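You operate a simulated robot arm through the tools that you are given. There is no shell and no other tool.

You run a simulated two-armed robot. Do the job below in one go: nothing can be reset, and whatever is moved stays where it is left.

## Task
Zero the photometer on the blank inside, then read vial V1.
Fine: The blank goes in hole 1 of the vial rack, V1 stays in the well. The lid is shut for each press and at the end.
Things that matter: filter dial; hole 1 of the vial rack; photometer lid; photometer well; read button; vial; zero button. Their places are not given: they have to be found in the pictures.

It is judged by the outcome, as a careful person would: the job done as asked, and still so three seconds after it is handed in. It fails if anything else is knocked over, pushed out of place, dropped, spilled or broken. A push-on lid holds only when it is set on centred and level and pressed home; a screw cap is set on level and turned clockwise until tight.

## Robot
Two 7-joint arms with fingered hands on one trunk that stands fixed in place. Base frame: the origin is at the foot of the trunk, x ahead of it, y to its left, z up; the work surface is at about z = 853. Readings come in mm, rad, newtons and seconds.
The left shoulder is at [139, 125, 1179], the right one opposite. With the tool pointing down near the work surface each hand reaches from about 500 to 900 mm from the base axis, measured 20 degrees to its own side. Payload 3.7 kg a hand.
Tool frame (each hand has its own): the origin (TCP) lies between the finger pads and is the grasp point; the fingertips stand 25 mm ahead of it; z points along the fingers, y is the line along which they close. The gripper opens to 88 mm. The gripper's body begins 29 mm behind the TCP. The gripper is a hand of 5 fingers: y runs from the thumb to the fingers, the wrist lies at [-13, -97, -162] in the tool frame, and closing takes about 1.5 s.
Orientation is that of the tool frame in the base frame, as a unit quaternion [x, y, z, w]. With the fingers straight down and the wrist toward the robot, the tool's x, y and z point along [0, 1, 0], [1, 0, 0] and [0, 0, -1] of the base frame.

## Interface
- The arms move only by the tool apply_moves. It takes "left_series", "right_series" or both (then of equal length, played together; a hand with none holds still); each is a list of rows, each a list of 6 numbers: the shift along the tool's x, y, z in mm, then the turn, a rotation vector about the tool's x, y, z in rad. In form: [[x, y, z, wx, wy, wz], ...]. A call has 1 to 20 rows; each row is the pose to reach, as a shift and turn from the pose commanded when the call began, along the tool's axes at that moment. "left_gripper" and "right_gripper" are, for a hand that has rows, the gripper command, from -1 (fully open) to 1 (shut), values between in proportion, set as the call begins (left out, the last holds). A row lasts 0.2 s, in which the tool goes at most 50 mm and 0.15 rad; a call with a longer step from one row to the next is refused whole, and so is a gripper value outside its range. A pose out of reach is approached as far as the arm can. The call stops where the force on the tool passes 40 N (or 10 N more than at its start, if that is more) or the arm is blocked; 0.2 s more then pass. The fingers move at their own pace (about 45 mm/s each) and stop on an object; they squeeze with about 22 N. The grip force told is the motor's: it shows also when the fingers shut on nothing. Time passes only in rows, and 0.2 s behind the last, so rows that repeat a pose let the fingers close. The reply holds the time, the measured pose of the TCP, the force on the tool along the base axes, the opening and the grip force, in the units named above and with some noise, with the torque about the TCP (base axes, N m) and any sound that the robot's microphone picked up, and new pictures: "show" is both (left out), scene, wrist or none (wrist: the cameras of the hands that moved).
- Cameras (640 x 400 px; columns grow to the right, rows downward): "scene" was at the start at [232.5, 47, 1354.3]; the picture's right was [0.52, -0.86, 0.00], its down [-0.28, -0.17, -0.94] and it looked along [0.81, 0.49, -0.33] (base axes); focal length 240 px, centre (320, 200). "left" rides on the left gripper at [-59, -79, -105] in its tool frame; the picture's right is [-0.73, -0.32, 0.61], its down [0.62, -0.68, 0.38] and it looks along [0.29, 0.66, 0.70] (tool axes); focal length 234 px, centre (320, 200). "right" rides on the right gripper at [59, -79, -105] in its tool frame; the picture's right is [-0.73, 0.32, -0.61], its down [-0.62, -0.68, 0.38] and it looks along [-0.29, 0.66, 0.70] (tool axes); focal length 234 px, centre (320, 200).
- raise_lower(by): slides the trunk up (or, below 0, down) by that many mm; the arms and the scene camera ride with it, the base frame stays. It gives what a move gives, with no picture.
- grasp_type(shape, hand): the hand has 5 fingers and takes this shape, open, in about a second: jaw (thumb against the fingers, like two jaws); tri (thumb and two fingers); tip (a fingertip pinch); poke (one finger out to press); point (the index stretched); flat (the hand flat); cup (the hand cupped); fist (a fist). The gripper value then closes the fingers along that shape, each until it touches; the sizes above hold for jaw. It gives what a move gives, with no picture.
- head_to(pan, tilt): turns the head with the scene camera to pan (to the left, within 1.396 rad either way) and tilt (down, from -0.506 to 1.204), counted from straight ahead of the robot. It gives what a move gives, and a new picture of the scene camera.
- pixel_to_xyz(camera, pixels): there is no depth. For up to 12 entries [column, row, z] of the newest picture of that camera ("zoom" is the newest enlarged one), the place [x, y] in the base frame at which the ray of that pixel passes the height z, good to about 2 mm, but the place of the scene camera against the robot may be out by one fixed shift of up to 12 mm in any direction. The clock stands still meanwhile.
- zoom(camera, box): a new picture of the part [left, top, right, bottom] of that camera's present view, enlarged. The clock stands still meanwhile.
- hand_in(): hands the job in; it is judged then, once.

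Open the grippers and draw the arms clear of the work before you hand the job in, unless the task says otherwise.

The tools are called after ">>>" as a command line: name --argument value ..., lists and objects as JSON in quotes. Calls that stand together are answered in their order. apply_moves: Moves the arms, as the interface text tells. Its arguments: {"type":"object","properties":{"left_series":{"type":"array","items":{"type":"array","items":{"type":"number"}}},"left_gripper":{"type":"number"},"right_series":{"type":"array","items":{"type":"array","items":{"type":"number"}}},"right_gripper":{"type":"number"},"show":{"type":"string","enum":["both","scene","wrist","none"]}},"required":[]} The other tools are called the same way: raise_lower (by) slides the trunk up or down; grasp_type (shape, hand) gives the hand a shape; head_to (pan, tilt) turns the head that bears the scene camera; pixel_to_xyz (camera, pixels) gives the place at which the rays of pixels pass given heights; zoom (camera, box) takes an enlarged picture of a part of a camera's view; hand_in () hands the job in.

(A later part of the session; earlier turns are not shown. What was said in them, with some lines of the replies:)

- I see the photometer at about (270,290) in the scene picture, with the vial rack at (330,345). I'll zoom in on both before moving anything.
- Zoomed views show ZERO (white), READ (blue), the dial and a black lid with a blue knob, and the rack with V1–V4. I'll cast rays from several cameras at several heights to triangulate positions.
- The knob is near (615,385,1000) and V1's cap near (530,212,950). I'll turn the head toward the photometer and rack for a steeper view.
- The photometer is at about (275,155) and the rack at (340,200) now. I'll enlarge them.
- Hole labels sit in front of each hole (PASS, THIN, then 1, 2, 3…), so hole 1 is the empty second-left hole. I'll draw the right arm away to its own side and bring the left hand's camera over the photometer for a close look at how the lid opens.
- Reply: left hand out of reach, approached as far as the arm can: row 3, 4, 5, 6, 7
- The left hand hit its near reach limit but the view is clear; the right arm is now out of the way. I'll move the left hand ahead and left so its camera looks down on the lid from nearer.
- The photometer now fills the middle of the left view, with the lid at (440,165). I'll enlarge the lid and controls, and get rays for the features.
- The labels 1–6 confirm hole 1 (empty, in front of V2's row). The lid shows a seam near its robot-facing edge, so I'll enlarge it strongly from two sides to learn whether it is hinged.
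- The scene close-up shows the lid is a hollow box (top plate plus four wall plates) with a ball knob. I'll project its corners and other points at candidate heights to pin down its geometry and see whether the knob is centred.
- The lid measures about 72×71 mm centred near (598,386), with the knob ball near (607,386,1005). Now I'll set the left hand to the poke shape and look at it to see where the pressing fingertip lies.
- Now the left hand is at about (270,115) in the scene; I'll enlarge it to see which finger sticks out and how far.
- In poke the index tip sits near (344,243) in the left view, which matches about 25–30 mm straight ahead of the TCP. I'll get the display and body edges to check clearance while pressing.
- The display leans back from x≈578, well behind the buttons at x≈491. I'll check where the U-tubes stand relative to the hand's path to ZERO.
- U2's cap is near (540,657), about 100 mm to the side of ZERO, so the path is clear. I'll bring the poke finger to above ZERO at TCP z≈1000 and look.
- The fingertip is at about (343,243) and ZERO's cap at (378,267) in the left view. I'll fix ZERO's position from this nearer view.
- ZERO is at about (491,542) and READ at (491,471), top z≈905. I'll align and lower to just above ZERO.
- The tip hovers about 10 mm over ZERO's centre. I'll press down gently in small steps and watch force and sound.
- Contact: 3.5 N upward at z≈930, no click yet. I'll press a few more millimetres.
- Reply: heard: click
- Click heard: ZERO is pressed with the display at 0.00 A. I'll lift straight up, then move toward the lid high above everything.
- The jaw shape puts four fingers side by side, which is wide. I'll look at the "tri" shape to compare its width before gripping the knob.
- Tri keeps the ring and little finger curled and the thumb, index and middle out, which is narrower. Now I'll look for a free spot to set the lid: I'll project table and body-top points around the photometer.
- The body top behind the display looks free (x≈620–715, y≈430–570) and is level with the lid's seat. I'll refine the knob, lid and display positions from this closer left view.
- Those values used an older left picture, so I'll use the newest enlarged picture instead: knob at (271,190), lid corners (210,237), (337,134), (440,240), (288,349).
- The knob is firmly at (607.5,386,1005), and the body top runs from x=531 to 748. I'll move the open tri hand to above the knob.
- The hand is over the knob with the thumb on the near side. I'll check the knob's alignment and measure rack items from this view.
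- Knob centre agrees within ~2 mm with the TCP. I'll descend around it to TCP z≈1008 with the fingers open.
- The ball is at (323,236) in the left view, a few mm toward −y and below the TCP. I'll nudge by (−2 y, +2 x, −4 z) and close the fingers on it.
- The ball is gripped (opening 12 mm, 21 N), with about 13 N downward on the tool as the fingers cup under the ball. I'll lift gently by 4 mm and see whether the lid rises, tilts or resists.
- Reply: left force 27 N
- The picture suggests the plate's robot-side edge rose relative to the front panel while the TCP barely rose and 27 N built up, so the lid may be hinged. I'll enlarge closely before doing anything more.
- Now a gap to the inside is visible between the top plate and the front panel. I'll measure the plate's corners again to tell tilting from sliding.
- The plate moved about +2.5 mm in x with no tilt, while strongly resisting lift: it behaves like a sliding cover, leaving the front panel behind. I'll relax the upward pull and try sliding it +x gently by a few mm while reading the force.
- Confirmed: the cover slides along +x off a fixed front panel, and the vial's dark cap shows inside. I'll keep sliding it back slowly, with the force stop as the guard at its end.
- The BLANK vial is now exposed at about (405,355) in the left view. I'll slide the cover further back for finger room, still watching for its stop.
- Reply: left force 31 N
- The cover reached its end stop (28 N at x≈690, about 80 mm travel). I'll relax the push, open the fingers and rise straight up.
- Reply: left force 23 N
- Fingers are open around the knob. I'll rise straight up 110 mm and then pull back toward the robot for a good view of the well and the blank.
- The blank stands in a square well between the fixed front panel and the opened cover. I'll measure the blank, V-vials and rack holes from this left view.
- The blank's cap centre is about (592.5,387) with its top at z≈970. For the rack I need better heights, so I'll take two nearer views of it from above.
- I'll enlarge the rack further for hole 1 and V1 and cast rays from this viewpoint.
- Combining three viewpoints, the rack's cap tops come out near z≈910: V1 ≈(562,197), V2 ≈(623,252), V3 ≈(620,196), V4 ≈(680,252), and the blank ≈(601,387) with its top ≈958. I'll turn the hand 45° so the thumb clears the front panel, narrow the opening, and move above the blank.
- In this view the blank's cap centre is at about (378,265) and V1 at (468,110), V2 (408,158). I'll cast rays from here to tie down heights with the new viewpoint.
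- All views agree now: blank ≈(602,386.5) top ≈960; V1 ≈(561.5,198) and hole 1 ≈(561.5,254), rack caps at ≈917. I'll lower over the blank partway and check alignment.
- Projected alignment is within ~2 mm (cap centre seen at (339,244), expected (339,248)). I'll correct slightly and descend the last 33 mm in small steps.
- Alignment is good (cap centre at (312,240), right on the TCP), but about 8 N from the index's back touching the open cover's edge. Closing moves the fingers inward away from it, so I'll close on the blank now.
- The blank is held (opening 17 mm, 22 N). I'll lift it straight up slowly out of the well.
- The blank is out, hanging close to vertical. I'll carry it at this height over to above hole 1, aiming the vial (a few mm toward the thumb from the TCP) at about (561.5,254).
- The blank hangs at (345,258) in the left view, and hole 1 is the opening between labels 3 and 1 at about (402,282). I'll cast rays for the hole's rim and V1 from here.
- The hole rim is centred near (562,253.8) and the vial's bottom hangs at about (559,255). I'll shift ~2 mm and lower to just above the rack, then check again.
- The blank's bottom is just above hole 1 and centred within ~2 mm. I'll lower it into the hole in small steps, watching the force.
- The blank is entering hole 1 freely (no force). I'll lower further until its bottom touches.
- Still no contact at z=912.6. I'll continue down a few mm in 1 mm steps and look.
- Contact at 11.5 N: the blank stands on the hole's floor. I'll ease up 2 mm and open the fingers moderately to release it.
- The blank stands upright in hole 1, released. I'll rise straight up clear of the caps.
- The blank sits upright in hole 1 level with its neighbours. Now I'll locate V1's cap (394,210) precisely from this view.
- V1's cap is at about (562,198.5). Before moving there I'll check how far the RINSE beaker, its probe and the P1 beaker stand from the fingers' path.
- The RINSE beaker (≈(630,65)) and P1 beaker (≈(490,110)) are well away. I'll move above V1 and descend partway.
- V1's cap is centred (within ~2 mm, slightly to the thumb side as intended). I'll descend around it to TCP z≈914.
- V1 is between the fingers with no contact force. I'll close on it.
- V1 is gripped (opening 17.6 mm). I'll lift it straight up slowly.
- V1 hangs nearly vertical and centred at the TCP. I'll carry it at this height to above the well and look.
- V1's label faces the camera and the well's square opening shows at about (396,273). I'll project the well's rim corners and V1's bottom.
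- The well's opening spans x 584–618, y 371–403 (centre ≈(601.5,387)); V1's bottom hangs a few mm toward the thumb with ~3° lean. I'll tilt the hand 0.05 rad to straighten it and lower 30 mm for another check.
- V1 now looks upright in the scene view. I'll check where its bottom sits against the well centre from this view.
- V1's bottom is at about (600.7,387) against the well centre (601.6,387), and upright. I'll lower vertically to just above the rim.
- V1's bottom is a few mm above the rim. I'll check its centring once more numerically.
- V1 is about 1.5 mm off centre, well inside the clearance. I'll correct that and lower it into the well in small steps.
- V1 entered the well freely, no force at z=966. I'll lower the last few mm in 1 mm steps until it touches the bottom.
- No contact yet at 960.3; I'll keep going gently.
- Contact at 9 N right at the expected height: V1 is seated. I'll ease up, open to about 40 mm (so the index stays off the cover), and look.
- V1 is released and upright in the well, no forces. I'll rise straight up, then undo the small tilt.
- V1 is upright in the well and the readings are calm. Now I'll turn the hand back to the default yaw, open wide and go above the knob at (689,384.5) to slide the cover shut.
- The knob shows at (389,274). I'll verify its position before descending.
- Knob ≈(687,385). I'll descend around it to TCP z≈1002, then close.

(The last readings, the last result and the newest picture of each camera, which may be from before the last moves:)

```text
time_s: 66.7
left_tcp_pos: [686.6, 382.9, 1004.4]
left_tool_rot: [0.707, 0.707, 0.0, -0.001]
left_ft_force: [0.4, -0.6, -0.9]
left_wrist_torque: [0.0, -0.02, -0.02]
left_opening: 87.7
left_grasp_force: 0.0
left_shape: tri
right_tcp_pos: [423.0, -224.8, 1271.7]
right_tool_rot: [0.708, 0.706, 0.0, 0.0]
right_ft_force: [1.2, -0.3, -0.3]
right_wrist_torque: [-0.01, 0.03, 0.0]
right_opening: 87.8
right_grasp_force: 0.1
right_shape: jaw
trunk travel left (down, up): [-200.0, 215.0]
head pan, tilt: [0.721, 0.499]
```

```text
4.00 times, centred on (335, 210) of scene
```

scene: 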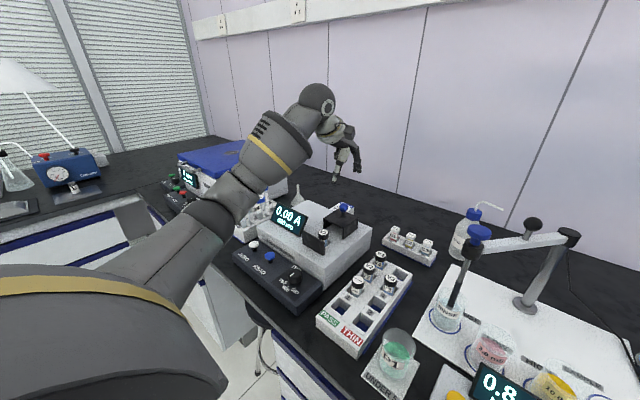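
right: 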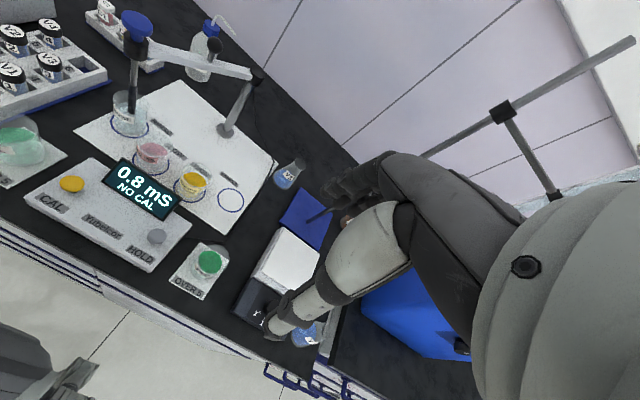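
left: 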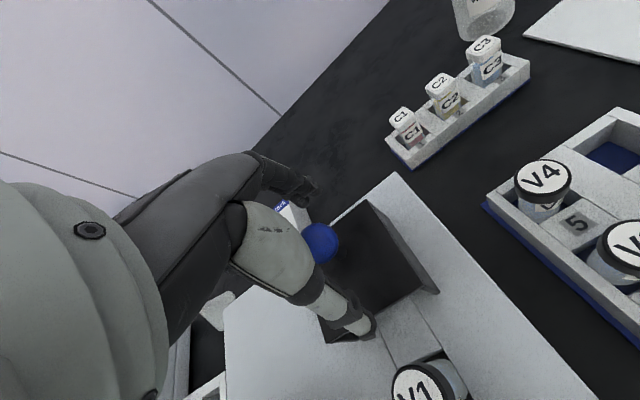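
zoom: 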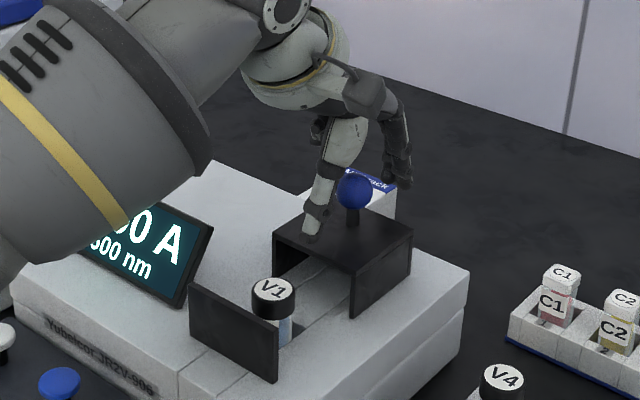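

The ball is between thumb and fingers as in the first grasp. I'll close on it.

>>> apply_moves --left_series '[[0, 0, 0, 0, 0, 0], [0, 0, 0, 0, 0, 0], [0, 0, 0, 0, 0, 0], [0, 0, 0, 0, 0, 0], [0, 0, 0, 0, 0, 0], [0, 0, 0, 0, 0, 0], [0, 0, 0, 0, 0, 0], [0, 0, 0, 0, 0, 0], [0, 0, 0, 0, 0, 0]]' --left_gripper 1 --show "wrist"

```text
time_s: 68.7
left_tcp_pos: [687.7, 382.9, 1003.8]
left_tool_rot: [0.707, 0.707, -0.001, -0.001]
left_ft_force: [-7.5, -2.2, -12.2]
left_wrist_torque: [-0.07, 0.05, -0.04]
left_opening: 12.9
left_grasp_force: 21.7
left_shape: tri
right_tcp_pos: [423.6, -225.8, 1271.7]
right_tool_rot: [0.708, 0.706, 0.0, 0.0]
right_ft_force: [-0.1, 0.1, -0.3]
right_wrist_torque: [0.02, -0.01, -0.02]
right_opening: 87.9
right_grasp_force: 0.0
right_shape: jaw
trunk travel left (down, up): [-200.0, 215.0]
head pan, tilt: [0.721, 0.499]
```

left: 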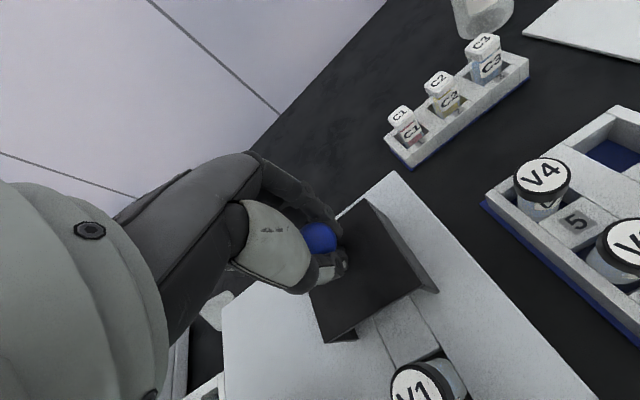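

Gripped (22 N). I'll relax 2 mm down and slide the cover back toward the robot, about 70 mm first.

>>> apply_moves --left_series '[[0, -3, 2, 0, 0, 0], [0, -9, 2, 0, 0, 0], [0, -15, 2, 0, 0, 0], [0, -21, 2, 0, 0, 0], [0, -27, 2, 0, 0, 0], [0, -33, 2, 0, 0, 0], [0, -39, 2, 0, 0, 0], [0, -45, 2, 0, 0, 0], [0, -51, 2, 0, 0, 0], [0, -57, 2, 0, 0, 0], [0, -63, 2, 0, 0, 0], [0, -68, 2, 0, 0, 0]]'

>>> zoom --camera "scene" --box '[290, 170, 370, 260]'

```text
time_s: 71.3
left_tcp_pos: [619.5, 384.4, 1000.4]
left_tool_rot: [0.707, 0.707, 0.0, 0.0]
left_ft_force: [0.0, -5.4, -5.0]
left_wrist_torque: [-0.03, -0.07, -0.04]
left_opening: 12.4
left_grasp_force: 21.9
left_shape: tri
right_tcp_pos: [423.5, -225.9, 1270.9]
right_tool_rot: [0.708, 0.706, 0.001, -0.001]
right_ft_force: [-0.3, 0.1, -0.5]
right_wrist_torque: [0.01, 0.02, 0.03]
right_opening: 87.4
right_grasp_force: 0.0
right_shape: jaw
trunk travel left (down, up): [-200.0, 215.0]
head pan, tilt: [0.721, 0.499]
```

scene: 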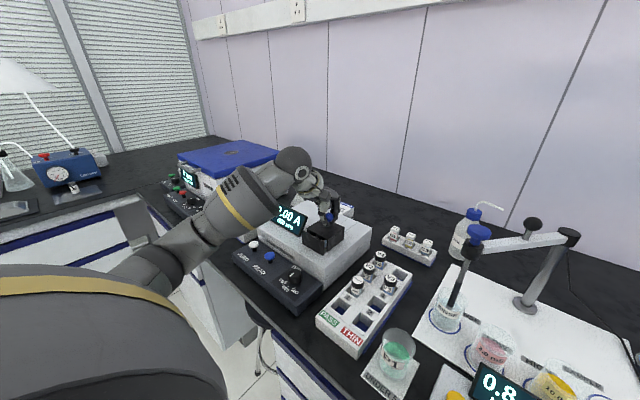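
left: 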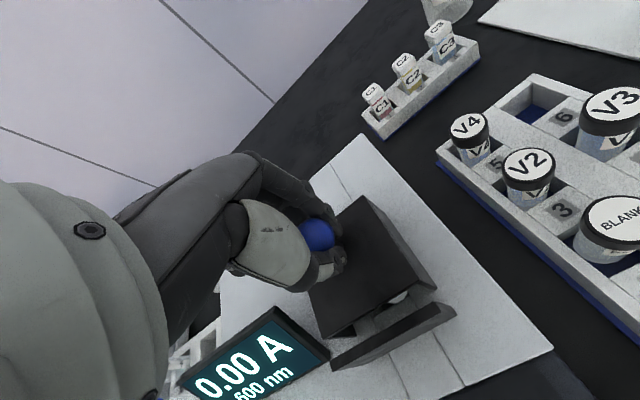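

```text
4.44 times, centred on (330, 215) of scene
```

zoom: 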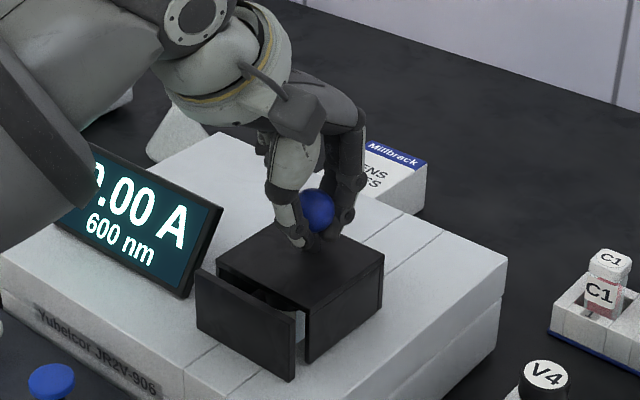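

The cover is almost shut, about 12 mm to go. I'll slide the rest in 2 mm steps until it stops against the front panel.

>>> apply_moves --left_series '[[0, -3, 0, 0, 0, 0], [0, -6, 0, 0, 0, 0], [0, -8, 0, 0, 0, 0], [0, -10, 0, 0, 0, 0], [0, -12, 0, 0, 0, 0], [0, -14, 0, 0, 0, 0], [0, -16, 0, 0, 0, 0]]'

>>> zoom --camera "scene" --box '[295, 190, 355, 255]'

>>> zoom --camera "left" --box '[300, 180, 460, 360]'

```text
time_s: 72.9
left_tcp_pos: [606.1, 384.4, 1000.8]
left_tool_rot: [0.707, 0.707, -0.001, 0.0]
left_ft_force: [12.9, -0.9, -3.2]
left_wrist_torque: [0.08, -0.19, -0.02]
left_opening: 12.3
left_grasp_force: 22.0
left_shape: tri
right_tcp_pos: [425.3, -224.4, 1270.0]
right_tool_rot: [0.707, 0.707, 0.0, -0.001]
right_ft_force: [-0.4, 0.0, 0.1]
right_wrist_torque: [-0.01, 0.01, -0.02]
right_opening: 87.7
right_grasp_force: 0.1
right_shape: jaw
trunk travel left (down, up): [-200.0, 215.0]
head pan, tilt: [0.721, 0.499]
```

scene: 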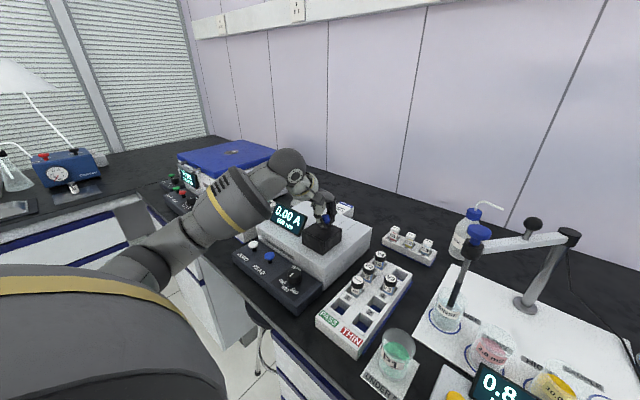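
left: 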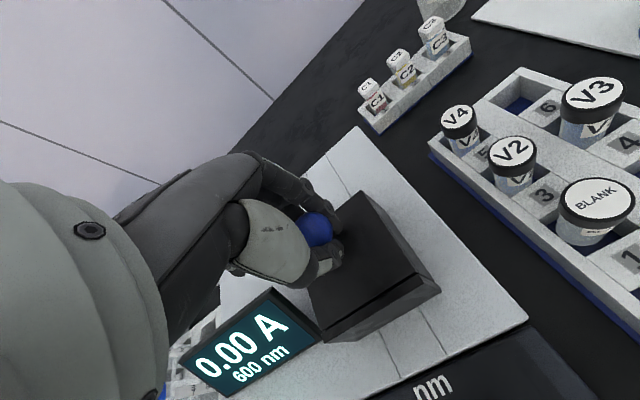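

```text
6.15 times, centred on (325, 222) of scene
```

zoom: 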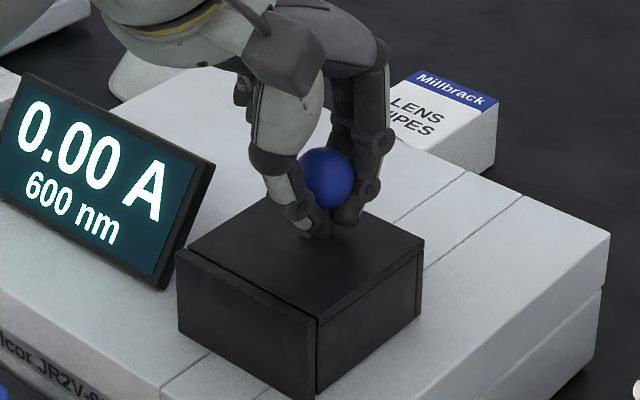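

```text
2.22 times, centred on (380, 270) of left
```

zoom: 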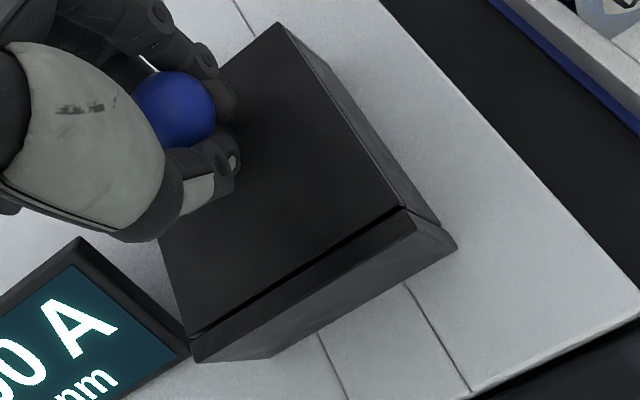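

The cover is against its stop (13 N) and the seam looks closed as at the start. I'll open the fingers here and check that it stays shut.

>>> apply_moves --left_series '[[0, 0, 0, 0, 0, 0], [0, 0, 0, 0, 0, 0], [0, 0, 0, 0, 0, 0], [0, 0, 0, 0, 0, 0], [0, 0, 0, 0, 0, 0], [0, 0, 0, 0, 0, 0], [0, 0, 0, 0, 0, 0]]' --left_gripper -1 --show "wrist"

>>> apply_moves --left_series '[[0, 3, -25, 0, 0, 0], [0, 3, -60, 0, 0, 0], [0, 3, -105, 0, 0, 0], [20, -20, -110, 0, 0, 0], [40, -60, -110, 0, 0, 0], [45, -90, -110, 0, 0, 0], [45, -90, -110, 0, 0, 0]]'

>>> zoom --camera "left" --box '[340, 110, 480, 250]'

>>> zoom --camera "scene" --box '[295, 190, 355, 255]'

```text
time_s: 74.5
left_tcp_pos: [604.2, 384.8, 1001.1]
left_tool_rot: [0.707, 0.707, 0.0, 0.0]
left_ft_force: [-0.6, -0.4, 0.2]
left_wrist_torque: [0.02, 0.0, 0.01]
left_opening: 87.7
left_grasp_force: 0.2
left_shape: tri
right_tcp_pos: [423.9, -225.0, 1271.8]
right_tool_rot: [0.708, 0.706, 0.0, 0.0]
right_ft_force: [0.2, 0.3, 0.4]
right_wrist_torque: [0.01, -0.03, 0.01]
right_opening: 87.7
right_grasp_force: 0.0
right_shape: jaw
trunk travel left (down, up): [-200.0, 215.0]
head pan, tilt: [0.721, 0.499]
```

left: 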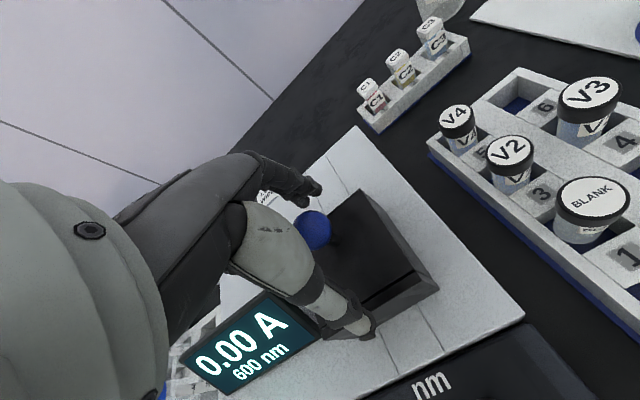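

```text
time_s: 76.1
left_tcp_pos: [513.4, 430.1, 1110.5]
left_tool_rot: [0.707, 0.707, 0.0, 0.0]
left_ft_force: [0.5, -1.1, -0.5]
left_wrist_torque: [0.01, 0.0, 0.01]
left_opening: 87.4
left_grasp_force: 0.1
left_shape: tri
right_tcp_pos: [421.6, -225.9, 1270.2]
right_tool_rot: [0.707, 0.707, 0.001, -0.001]
right_ft_force: [-0.2, 0.5, -0.1]
right_wrist_torque: [0.03, 0.01, -0.02]
right_opening: 87.8
right_grasp_force: 0.0
right_shape: jaw
trunk travel left (down, up): [-200.0, 215.0]
head pan, tilt: [0.721, 0.499]
```

scene: 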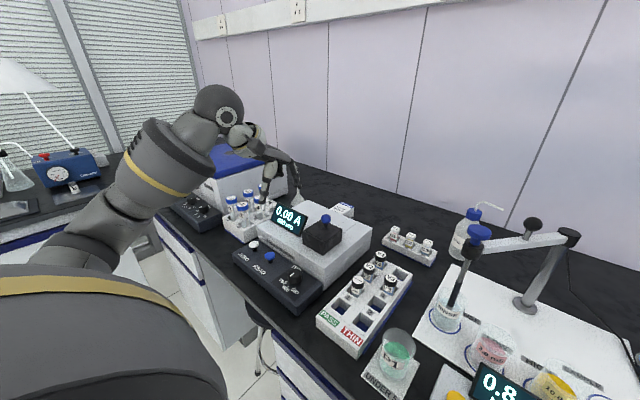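
left: 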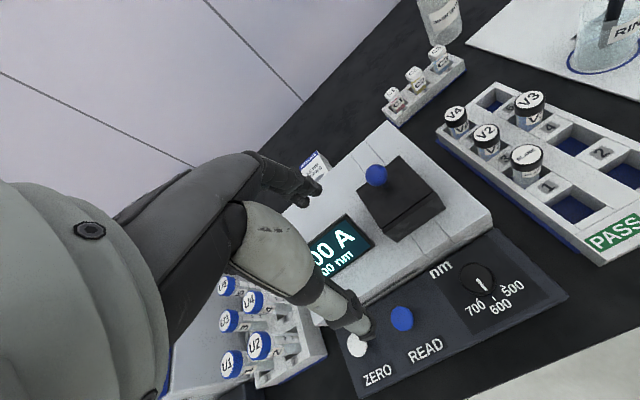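

```text
2.86 times, centred on (410, 180) of left
```

zoom: 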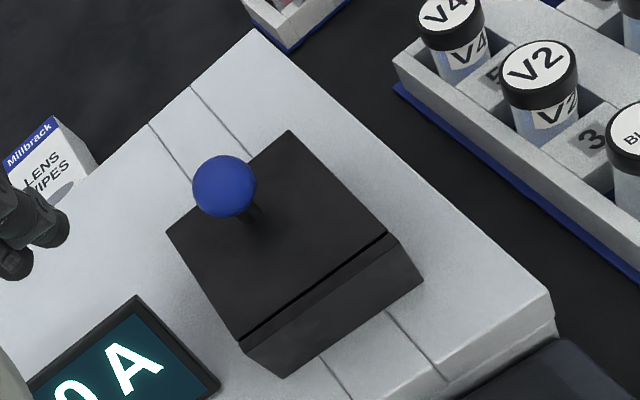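

```text
6.15 times, centred on (325, 222) of scene
```

zoom: 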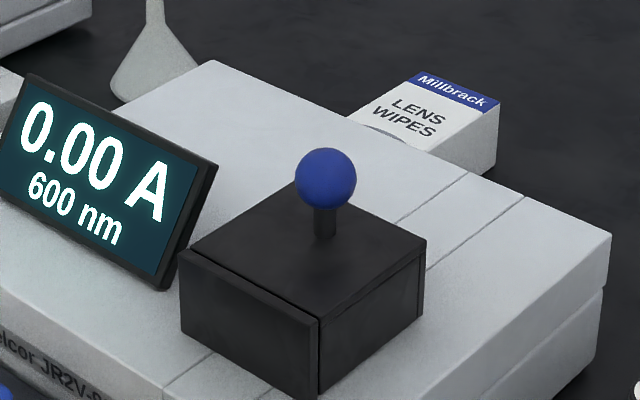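

The cover is fully shut again, same as at the start. Now I'll take the poke shape and go above READ at (491,471).

>>> grasp_type --hand "left" --shape "poke"

>>> apply_moves --left_series '[[15, -8, 30, 0, 0, 0], [30, -16, 65, 0, 0, 0], [44, -23, 105, 0, 0, 0], [44, -23, 110, 0, 0, 0]]'

>>> zoom --camera "left" --box '[290, 180, 450, 300]'

```text
time_s: 77.0
left_tcp_pos: [512.8, 431.3, 1112.4]
left_tool_rot: [0.707, 0.707, 0.0, 0.0]
left_ft_force: [0.1, -0.3, 1.2]
left_wrist_torque: [-0.02, 0.02, 0.0]
left_opening: 0.0
left_grasp_force: 0.0
left_shape: poke
right_tcp_pos: [423.1, -225.0, 1271.9]
right_tool_rot: [0.707, 0.707, 0.0, 0.001]
right_ft_force: [0.0, -0.1, -1.2]
right_wrist_torque: [0.01, -0.01, 0.02]
right_opening: 87.8
right_grasp_force: 0.1
right_shape: jaw
trunk travel left (down, up): [-200.0, 215.0]
head pan, tilt: [0.721, 0.499]
```

```text
time_s: 78.0
left_tcp_pos: [490.7, 475.0, 1001.7]
left_tool_rot: [0.708, 0.707, 0.0, 0.0]
left_ft_force: [-0.1, 0.5, -0.5]
left_wrist_torque: [0.01, 0.01, 0.01]
left_opening: 0.0
left_grasp_force: 0.0
left_shape: poke
right_tcp_pos: [423.0, -225.1, 1270.7]
right_tool_rot: [0.708, 0.706, 0.001, -0.001]
right_ft_force: [-0.3, -0.5, -0.8]
right_wrist_torque: [0.04, 0.01, 0.0]
right_opening: 87.8
right_grasp_force: 0.2
right_shape: jaw
trunk travel left (down, up): [-200.0, 215.0]
head pan, tilt: [0.721, 0.499]
```

scene: 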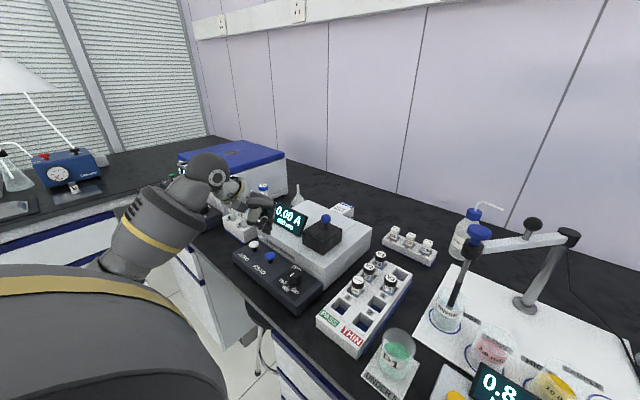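
left: 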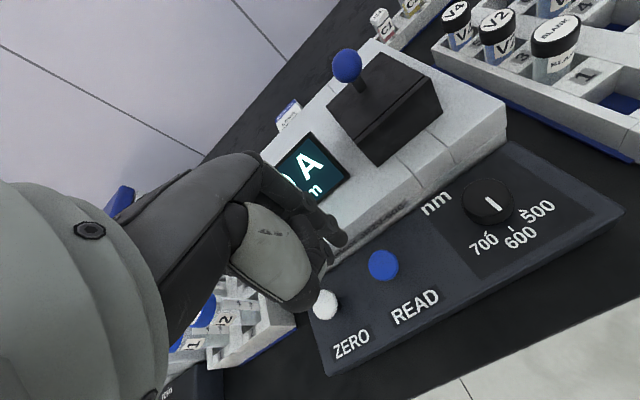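

```text
3.33 times, centred on (370, 240) of left
```

zoom: 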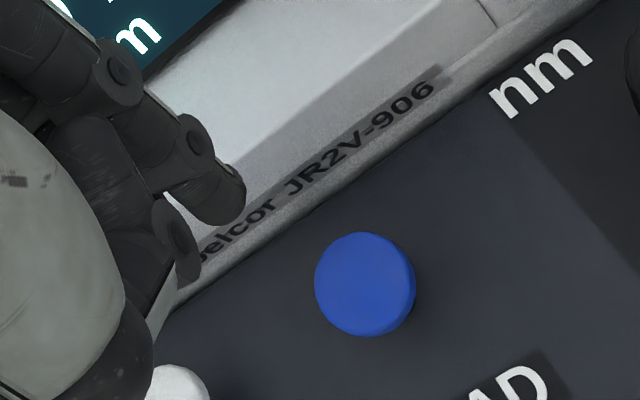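

READ is at about (383,265) in the left view, matching the ZERO approach within ~2 mm. I'll lower to just above it.

>>> apply_moves --left_series '[[1, -1.5, 15, 0, 0, 0], [1, -1.5, 35, 0, 0, 0], [1, -1.5, 52, 0, 0, 0], [1, -1.5, 58, 0, 0, 0], [1, -1.5, 58, 0, 0, 0]]' --show "wrist"

>>> zoom --camera "left" --box '[290, 180, 450, 300]'

>>> zoom --camera "scene" --box '[230, 180, 340, 300]'

```text
time_s: 79.2
left_tcp_pos: [489.3, 474.4, 941.5]
left_tool_rot: [0.707, 0.707, 0.0, 0.0]
left_ft_force: [0.3, -0.4, 0.2]
left_wrist_torque: [0.01, -0.02, 0.02]
left_opening: 0.2
left_grasp_force: 0.1
left_shape: poke
right_tcp_pos: [423.3, -225.2, 1271.2]
right_tool_rot: [0.708, 0.707, 0.0, -0.001]
right_ft_force: [0.1, 0.0, -0.7]
right_wrist_torque: [0.0, -0.02, 0.0]
right_opening: 87.7
right_grasp_force: 0.1
right_shape: jaw
trunk travel left (down, up): [-200.0, 215.0]
head pan, tilt: [0.721, 0.499]
```

left: 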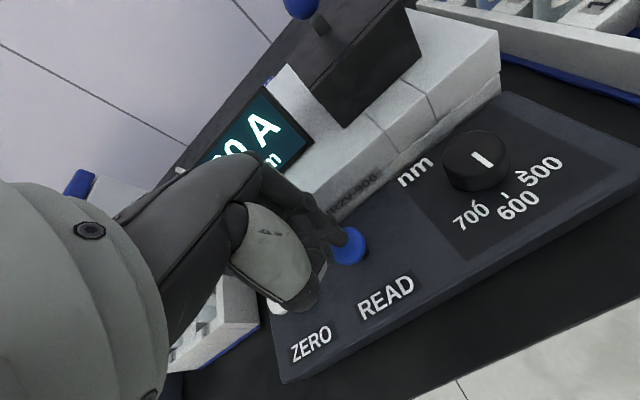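

```text
3.33 times, centred on (370, 240) of left
```

zoom: 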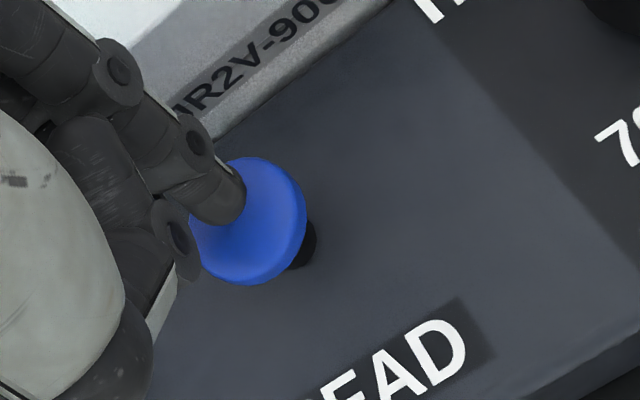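

```text
3.33 times, centred on (285, 240) of scene
```

zoom: 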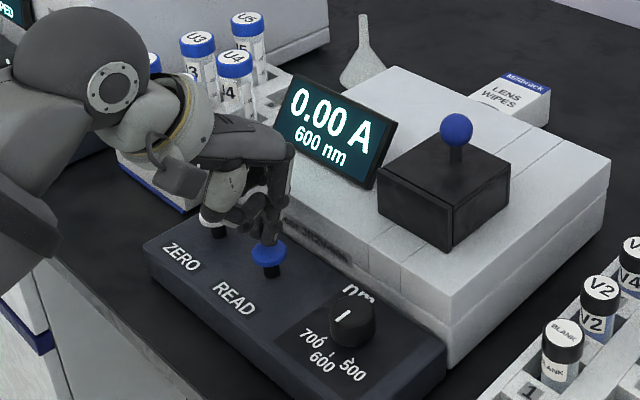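

The tip is just over READ's centre. Before pressing I'll check closely that no curled finger is about to touch ZERO.

>>> zoom --camera "scene" --box '[240, 220, 290, 265]'

>>> zoom --camera "left" --box '[240, 230, 380, 340]'

```text
8.89 times, centred on (265, 242) of scene
```

zoom: 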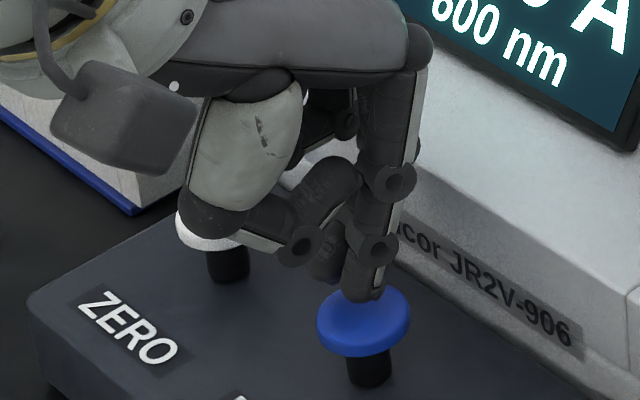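

```text
3.64 times, centred on (310, 285) of left
```

zoom: 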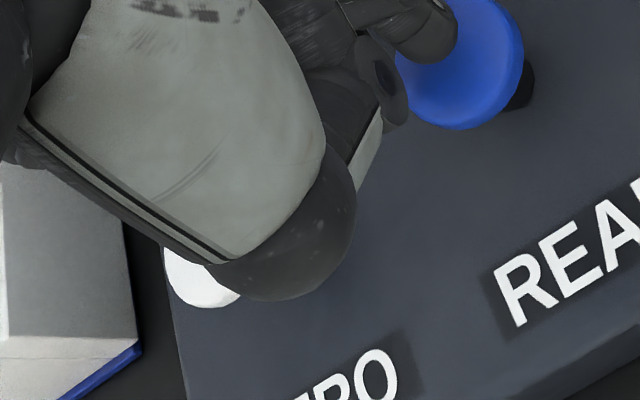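

The thumb only hides ZERO from the camera; it hangs well above the panel. I'll press READ the same way as ZERO.

>>> apply_moves --left_series '[[0, 0, 5, 0, 0, 0], [0, 0, 8, 0, 0, 0], [0, 0, 10, 0, 0, 0], [0, 0, 12, 0, 0, 0], [0, 0, 13.5, 0, 0, 0], [0, 0, 15, 0, 0, 0], [0, 0, 16, 0, 0, 0]]'

>>> zoom --camera "scene" --box '[230, 180, 340, 300]'

```text
time_s: 80.8
left_tcp_pos: [489.4, 474.7, 927.3]
left_tool_rot: [0.707, 0.707, 0.0, 0.0]
left_ft_force: [-0.5, 0.1, 2.7]
left_wrist_torque: [0.05, 0.02, 0.0]
left_opening: 0.0
left_grasp_force: 0.1
left_shape: poke
right_tcp_pos: [423.8, -225.2, 1270.8]
right_tool_rot: [0.707, 0.707, 0.001, 0.0]
right_ft_force: [0.0, -0.1, 0.0]
right_wrist_torque: [0.02, -0.05, 0.01]
right_opening: 87.8
right_grasp_force: 0.1
right_shape: jaw
trunk travel left (down, up): [-200.0, 215.0]
head pan, tilt: [0.721, 0.499]
heard: click
```

scene: 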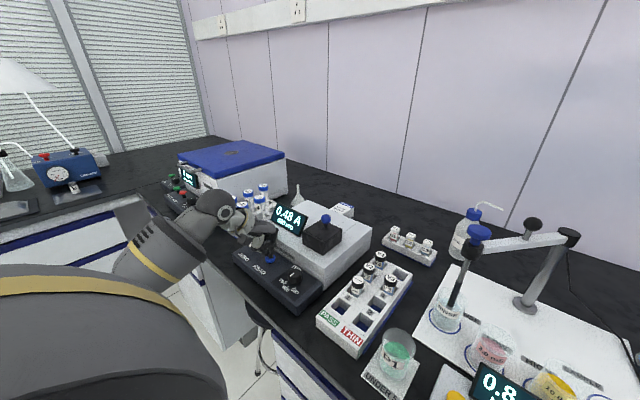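
left: 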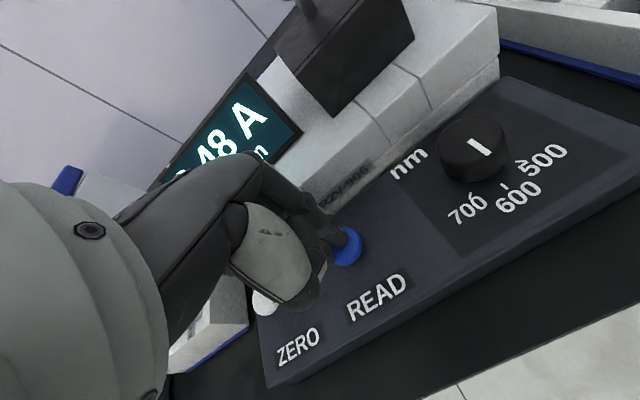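

```text
3.33 times, centred on (285, 240) of scene
```

zoom: 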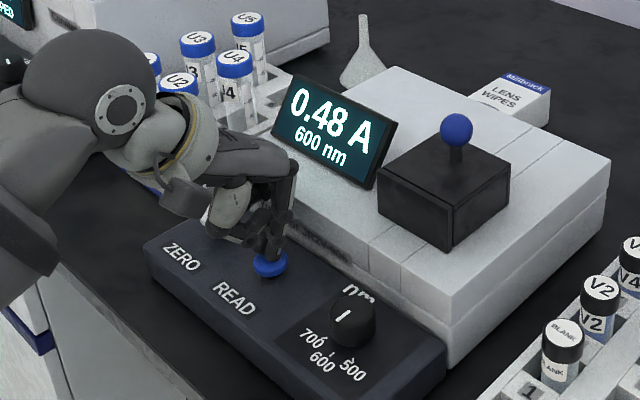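

Click heard and the display now reads 0.48 A at 600 nm. I'll lift off straight up and draw the arm back to its starting place.

>>> apply_moves --left_series '[[0, 0, -10, 0, 0, 0], [0, 0, -45, 0, 0, 0], [0, 0, -90, 0, 0, 0], [0, 0, -135, 0, 0, 0], [0, -15, -180, 0, 0, 0], [-5, -50, -210, 0, 0, 0], [-15, -90, -235, 0, 0, 0], [-25, -125, -245, 0, 0, 0], [-25, -125, -245, 0, 0, 0]]' --show "none"

>>> grasp_type --hand "left" --shape "jaw"

>>> head_to --pan 0.6 --tilt 0.6

>>> zoom --camera "scene" --box '[200, 130, 400, 290]'

```text
time_s: 82.8
left_tcp_pos: [363.8, 450.1, 1171.3]
left_tool_rot: [0.707, 0.708, -0.001, 0.0]
left_ft_force: [0.4, 0.0, 0.1]
left_wrist_torque: [0.0, 0.01, -0.02]
left_opening: 0.0
left_grasp_force: 0.0
left_shape: poke
right_tcp_pos: [424.2, -223.7, 1270.8]
right_tool_rot: [0.707, 0.707, -0.001, 0.0]
right_ft_force: [0.3, -0.3, 0.3]
right_wrist_torque: [-0.03, 0.04, 0.01]
right_opening: 87.8
right_grasp_force: 0.0
right_shape: jaw
trunk travel left (down, up): [-200.0, 215.0]
head pan, tilt: [0.721, 0.499]
```

```text
time_s: 83.7
left_tcp_pos: [363.7, 450.7, 1170.3]
left_tool_rot: [0.707, 0.707, 0.0, 0.0]
left_ft_force: [0.4, 0.3, -1.5]
left_wrist_torque: [0.0, 0.03, 0.02]
left_opening: 88.0
left_grasp_force: 0.0
left_shape: jaw
right_tcp_pos: [422.1, -225.2, 1271.4]
right_tool_rot: [0.707, 0.707, 0.0, 0.001]
right_ft_force: [0.5, 0.6, 0.5]
right_wrist_torque: [0.03, 0.02, 0.0]
right_opening: 87.7
right_grasp_force: 0.0
right_shape: jaw
trunk travel left (down, up): [-200.0, 215.0]
head pan, tilt: [0.721, 0.499]
```

```text
time_s: 84.4
left_tcp_pos: [363.2, 450.7, 1170.9]
left_tool_rot: [0.707, 0.707, 0.001, 0.0]
left_ft_force: [-0.2, -0.2, 0.1]
left_wrist_torque: [-0.01, -0.02, 0.02]
left_opening: 87.6
left_grasp_force: 0.1
left_shape: jaw
right_tcp_pos: [423.4, -225.2, 1270.7]
right_tool_rot: [0.708, 0.706, 0.0, -0.001]
right_ft_force: [0.3, -0.2, 0.0]
right_wrist_torque: [0.06, -0.01, 0.0]
right_opening: 87.5
right_grasp_force: 0.1
right_shape: jaw
trunk travel left (down, up): [-200.0, 215.0]
head pan, tilt: [0.6, 0.6]
```

scene: 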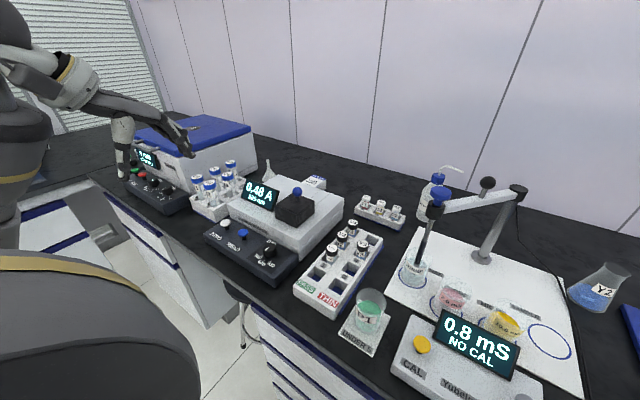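

```text
2.50 times, centred on (300, 210) of scene
```

zoom: 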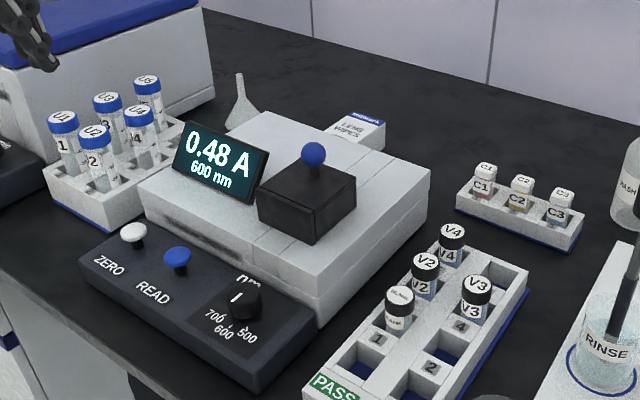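

The display holds 0.48 A at 600 nm, the cover is shut, the blank stands in hole 1, V1 is in the well, and nothing else has moved. Both hands are open and clear, so I'm handing in.

>>> hand_in

```text
The job is handed in.
```

The photometer was zeroed on the blank, and V1 then read **0.48 A at 600 nm**.

- **Zero:** I pressed ZERO with the lid shut and the blank in the well. It clicked and the display showed 0.00 A.
- **Blank:** it now stands upright in hole 1 of the vial rack.
- **V1:** it is seated in the well, where it stays.
- **Lid:** it turned out to be a cover that slides back, not one that lifts off. My first try was to lift it, pulling at up to about 27 N. It has slid open and shut normally since, and it was shut for both presses and is shut now.
- **Filter dial:** I left it alone, at 600 nm.

The last picture shows nothing else knocked or moved. Both hands are open and clear of the work.
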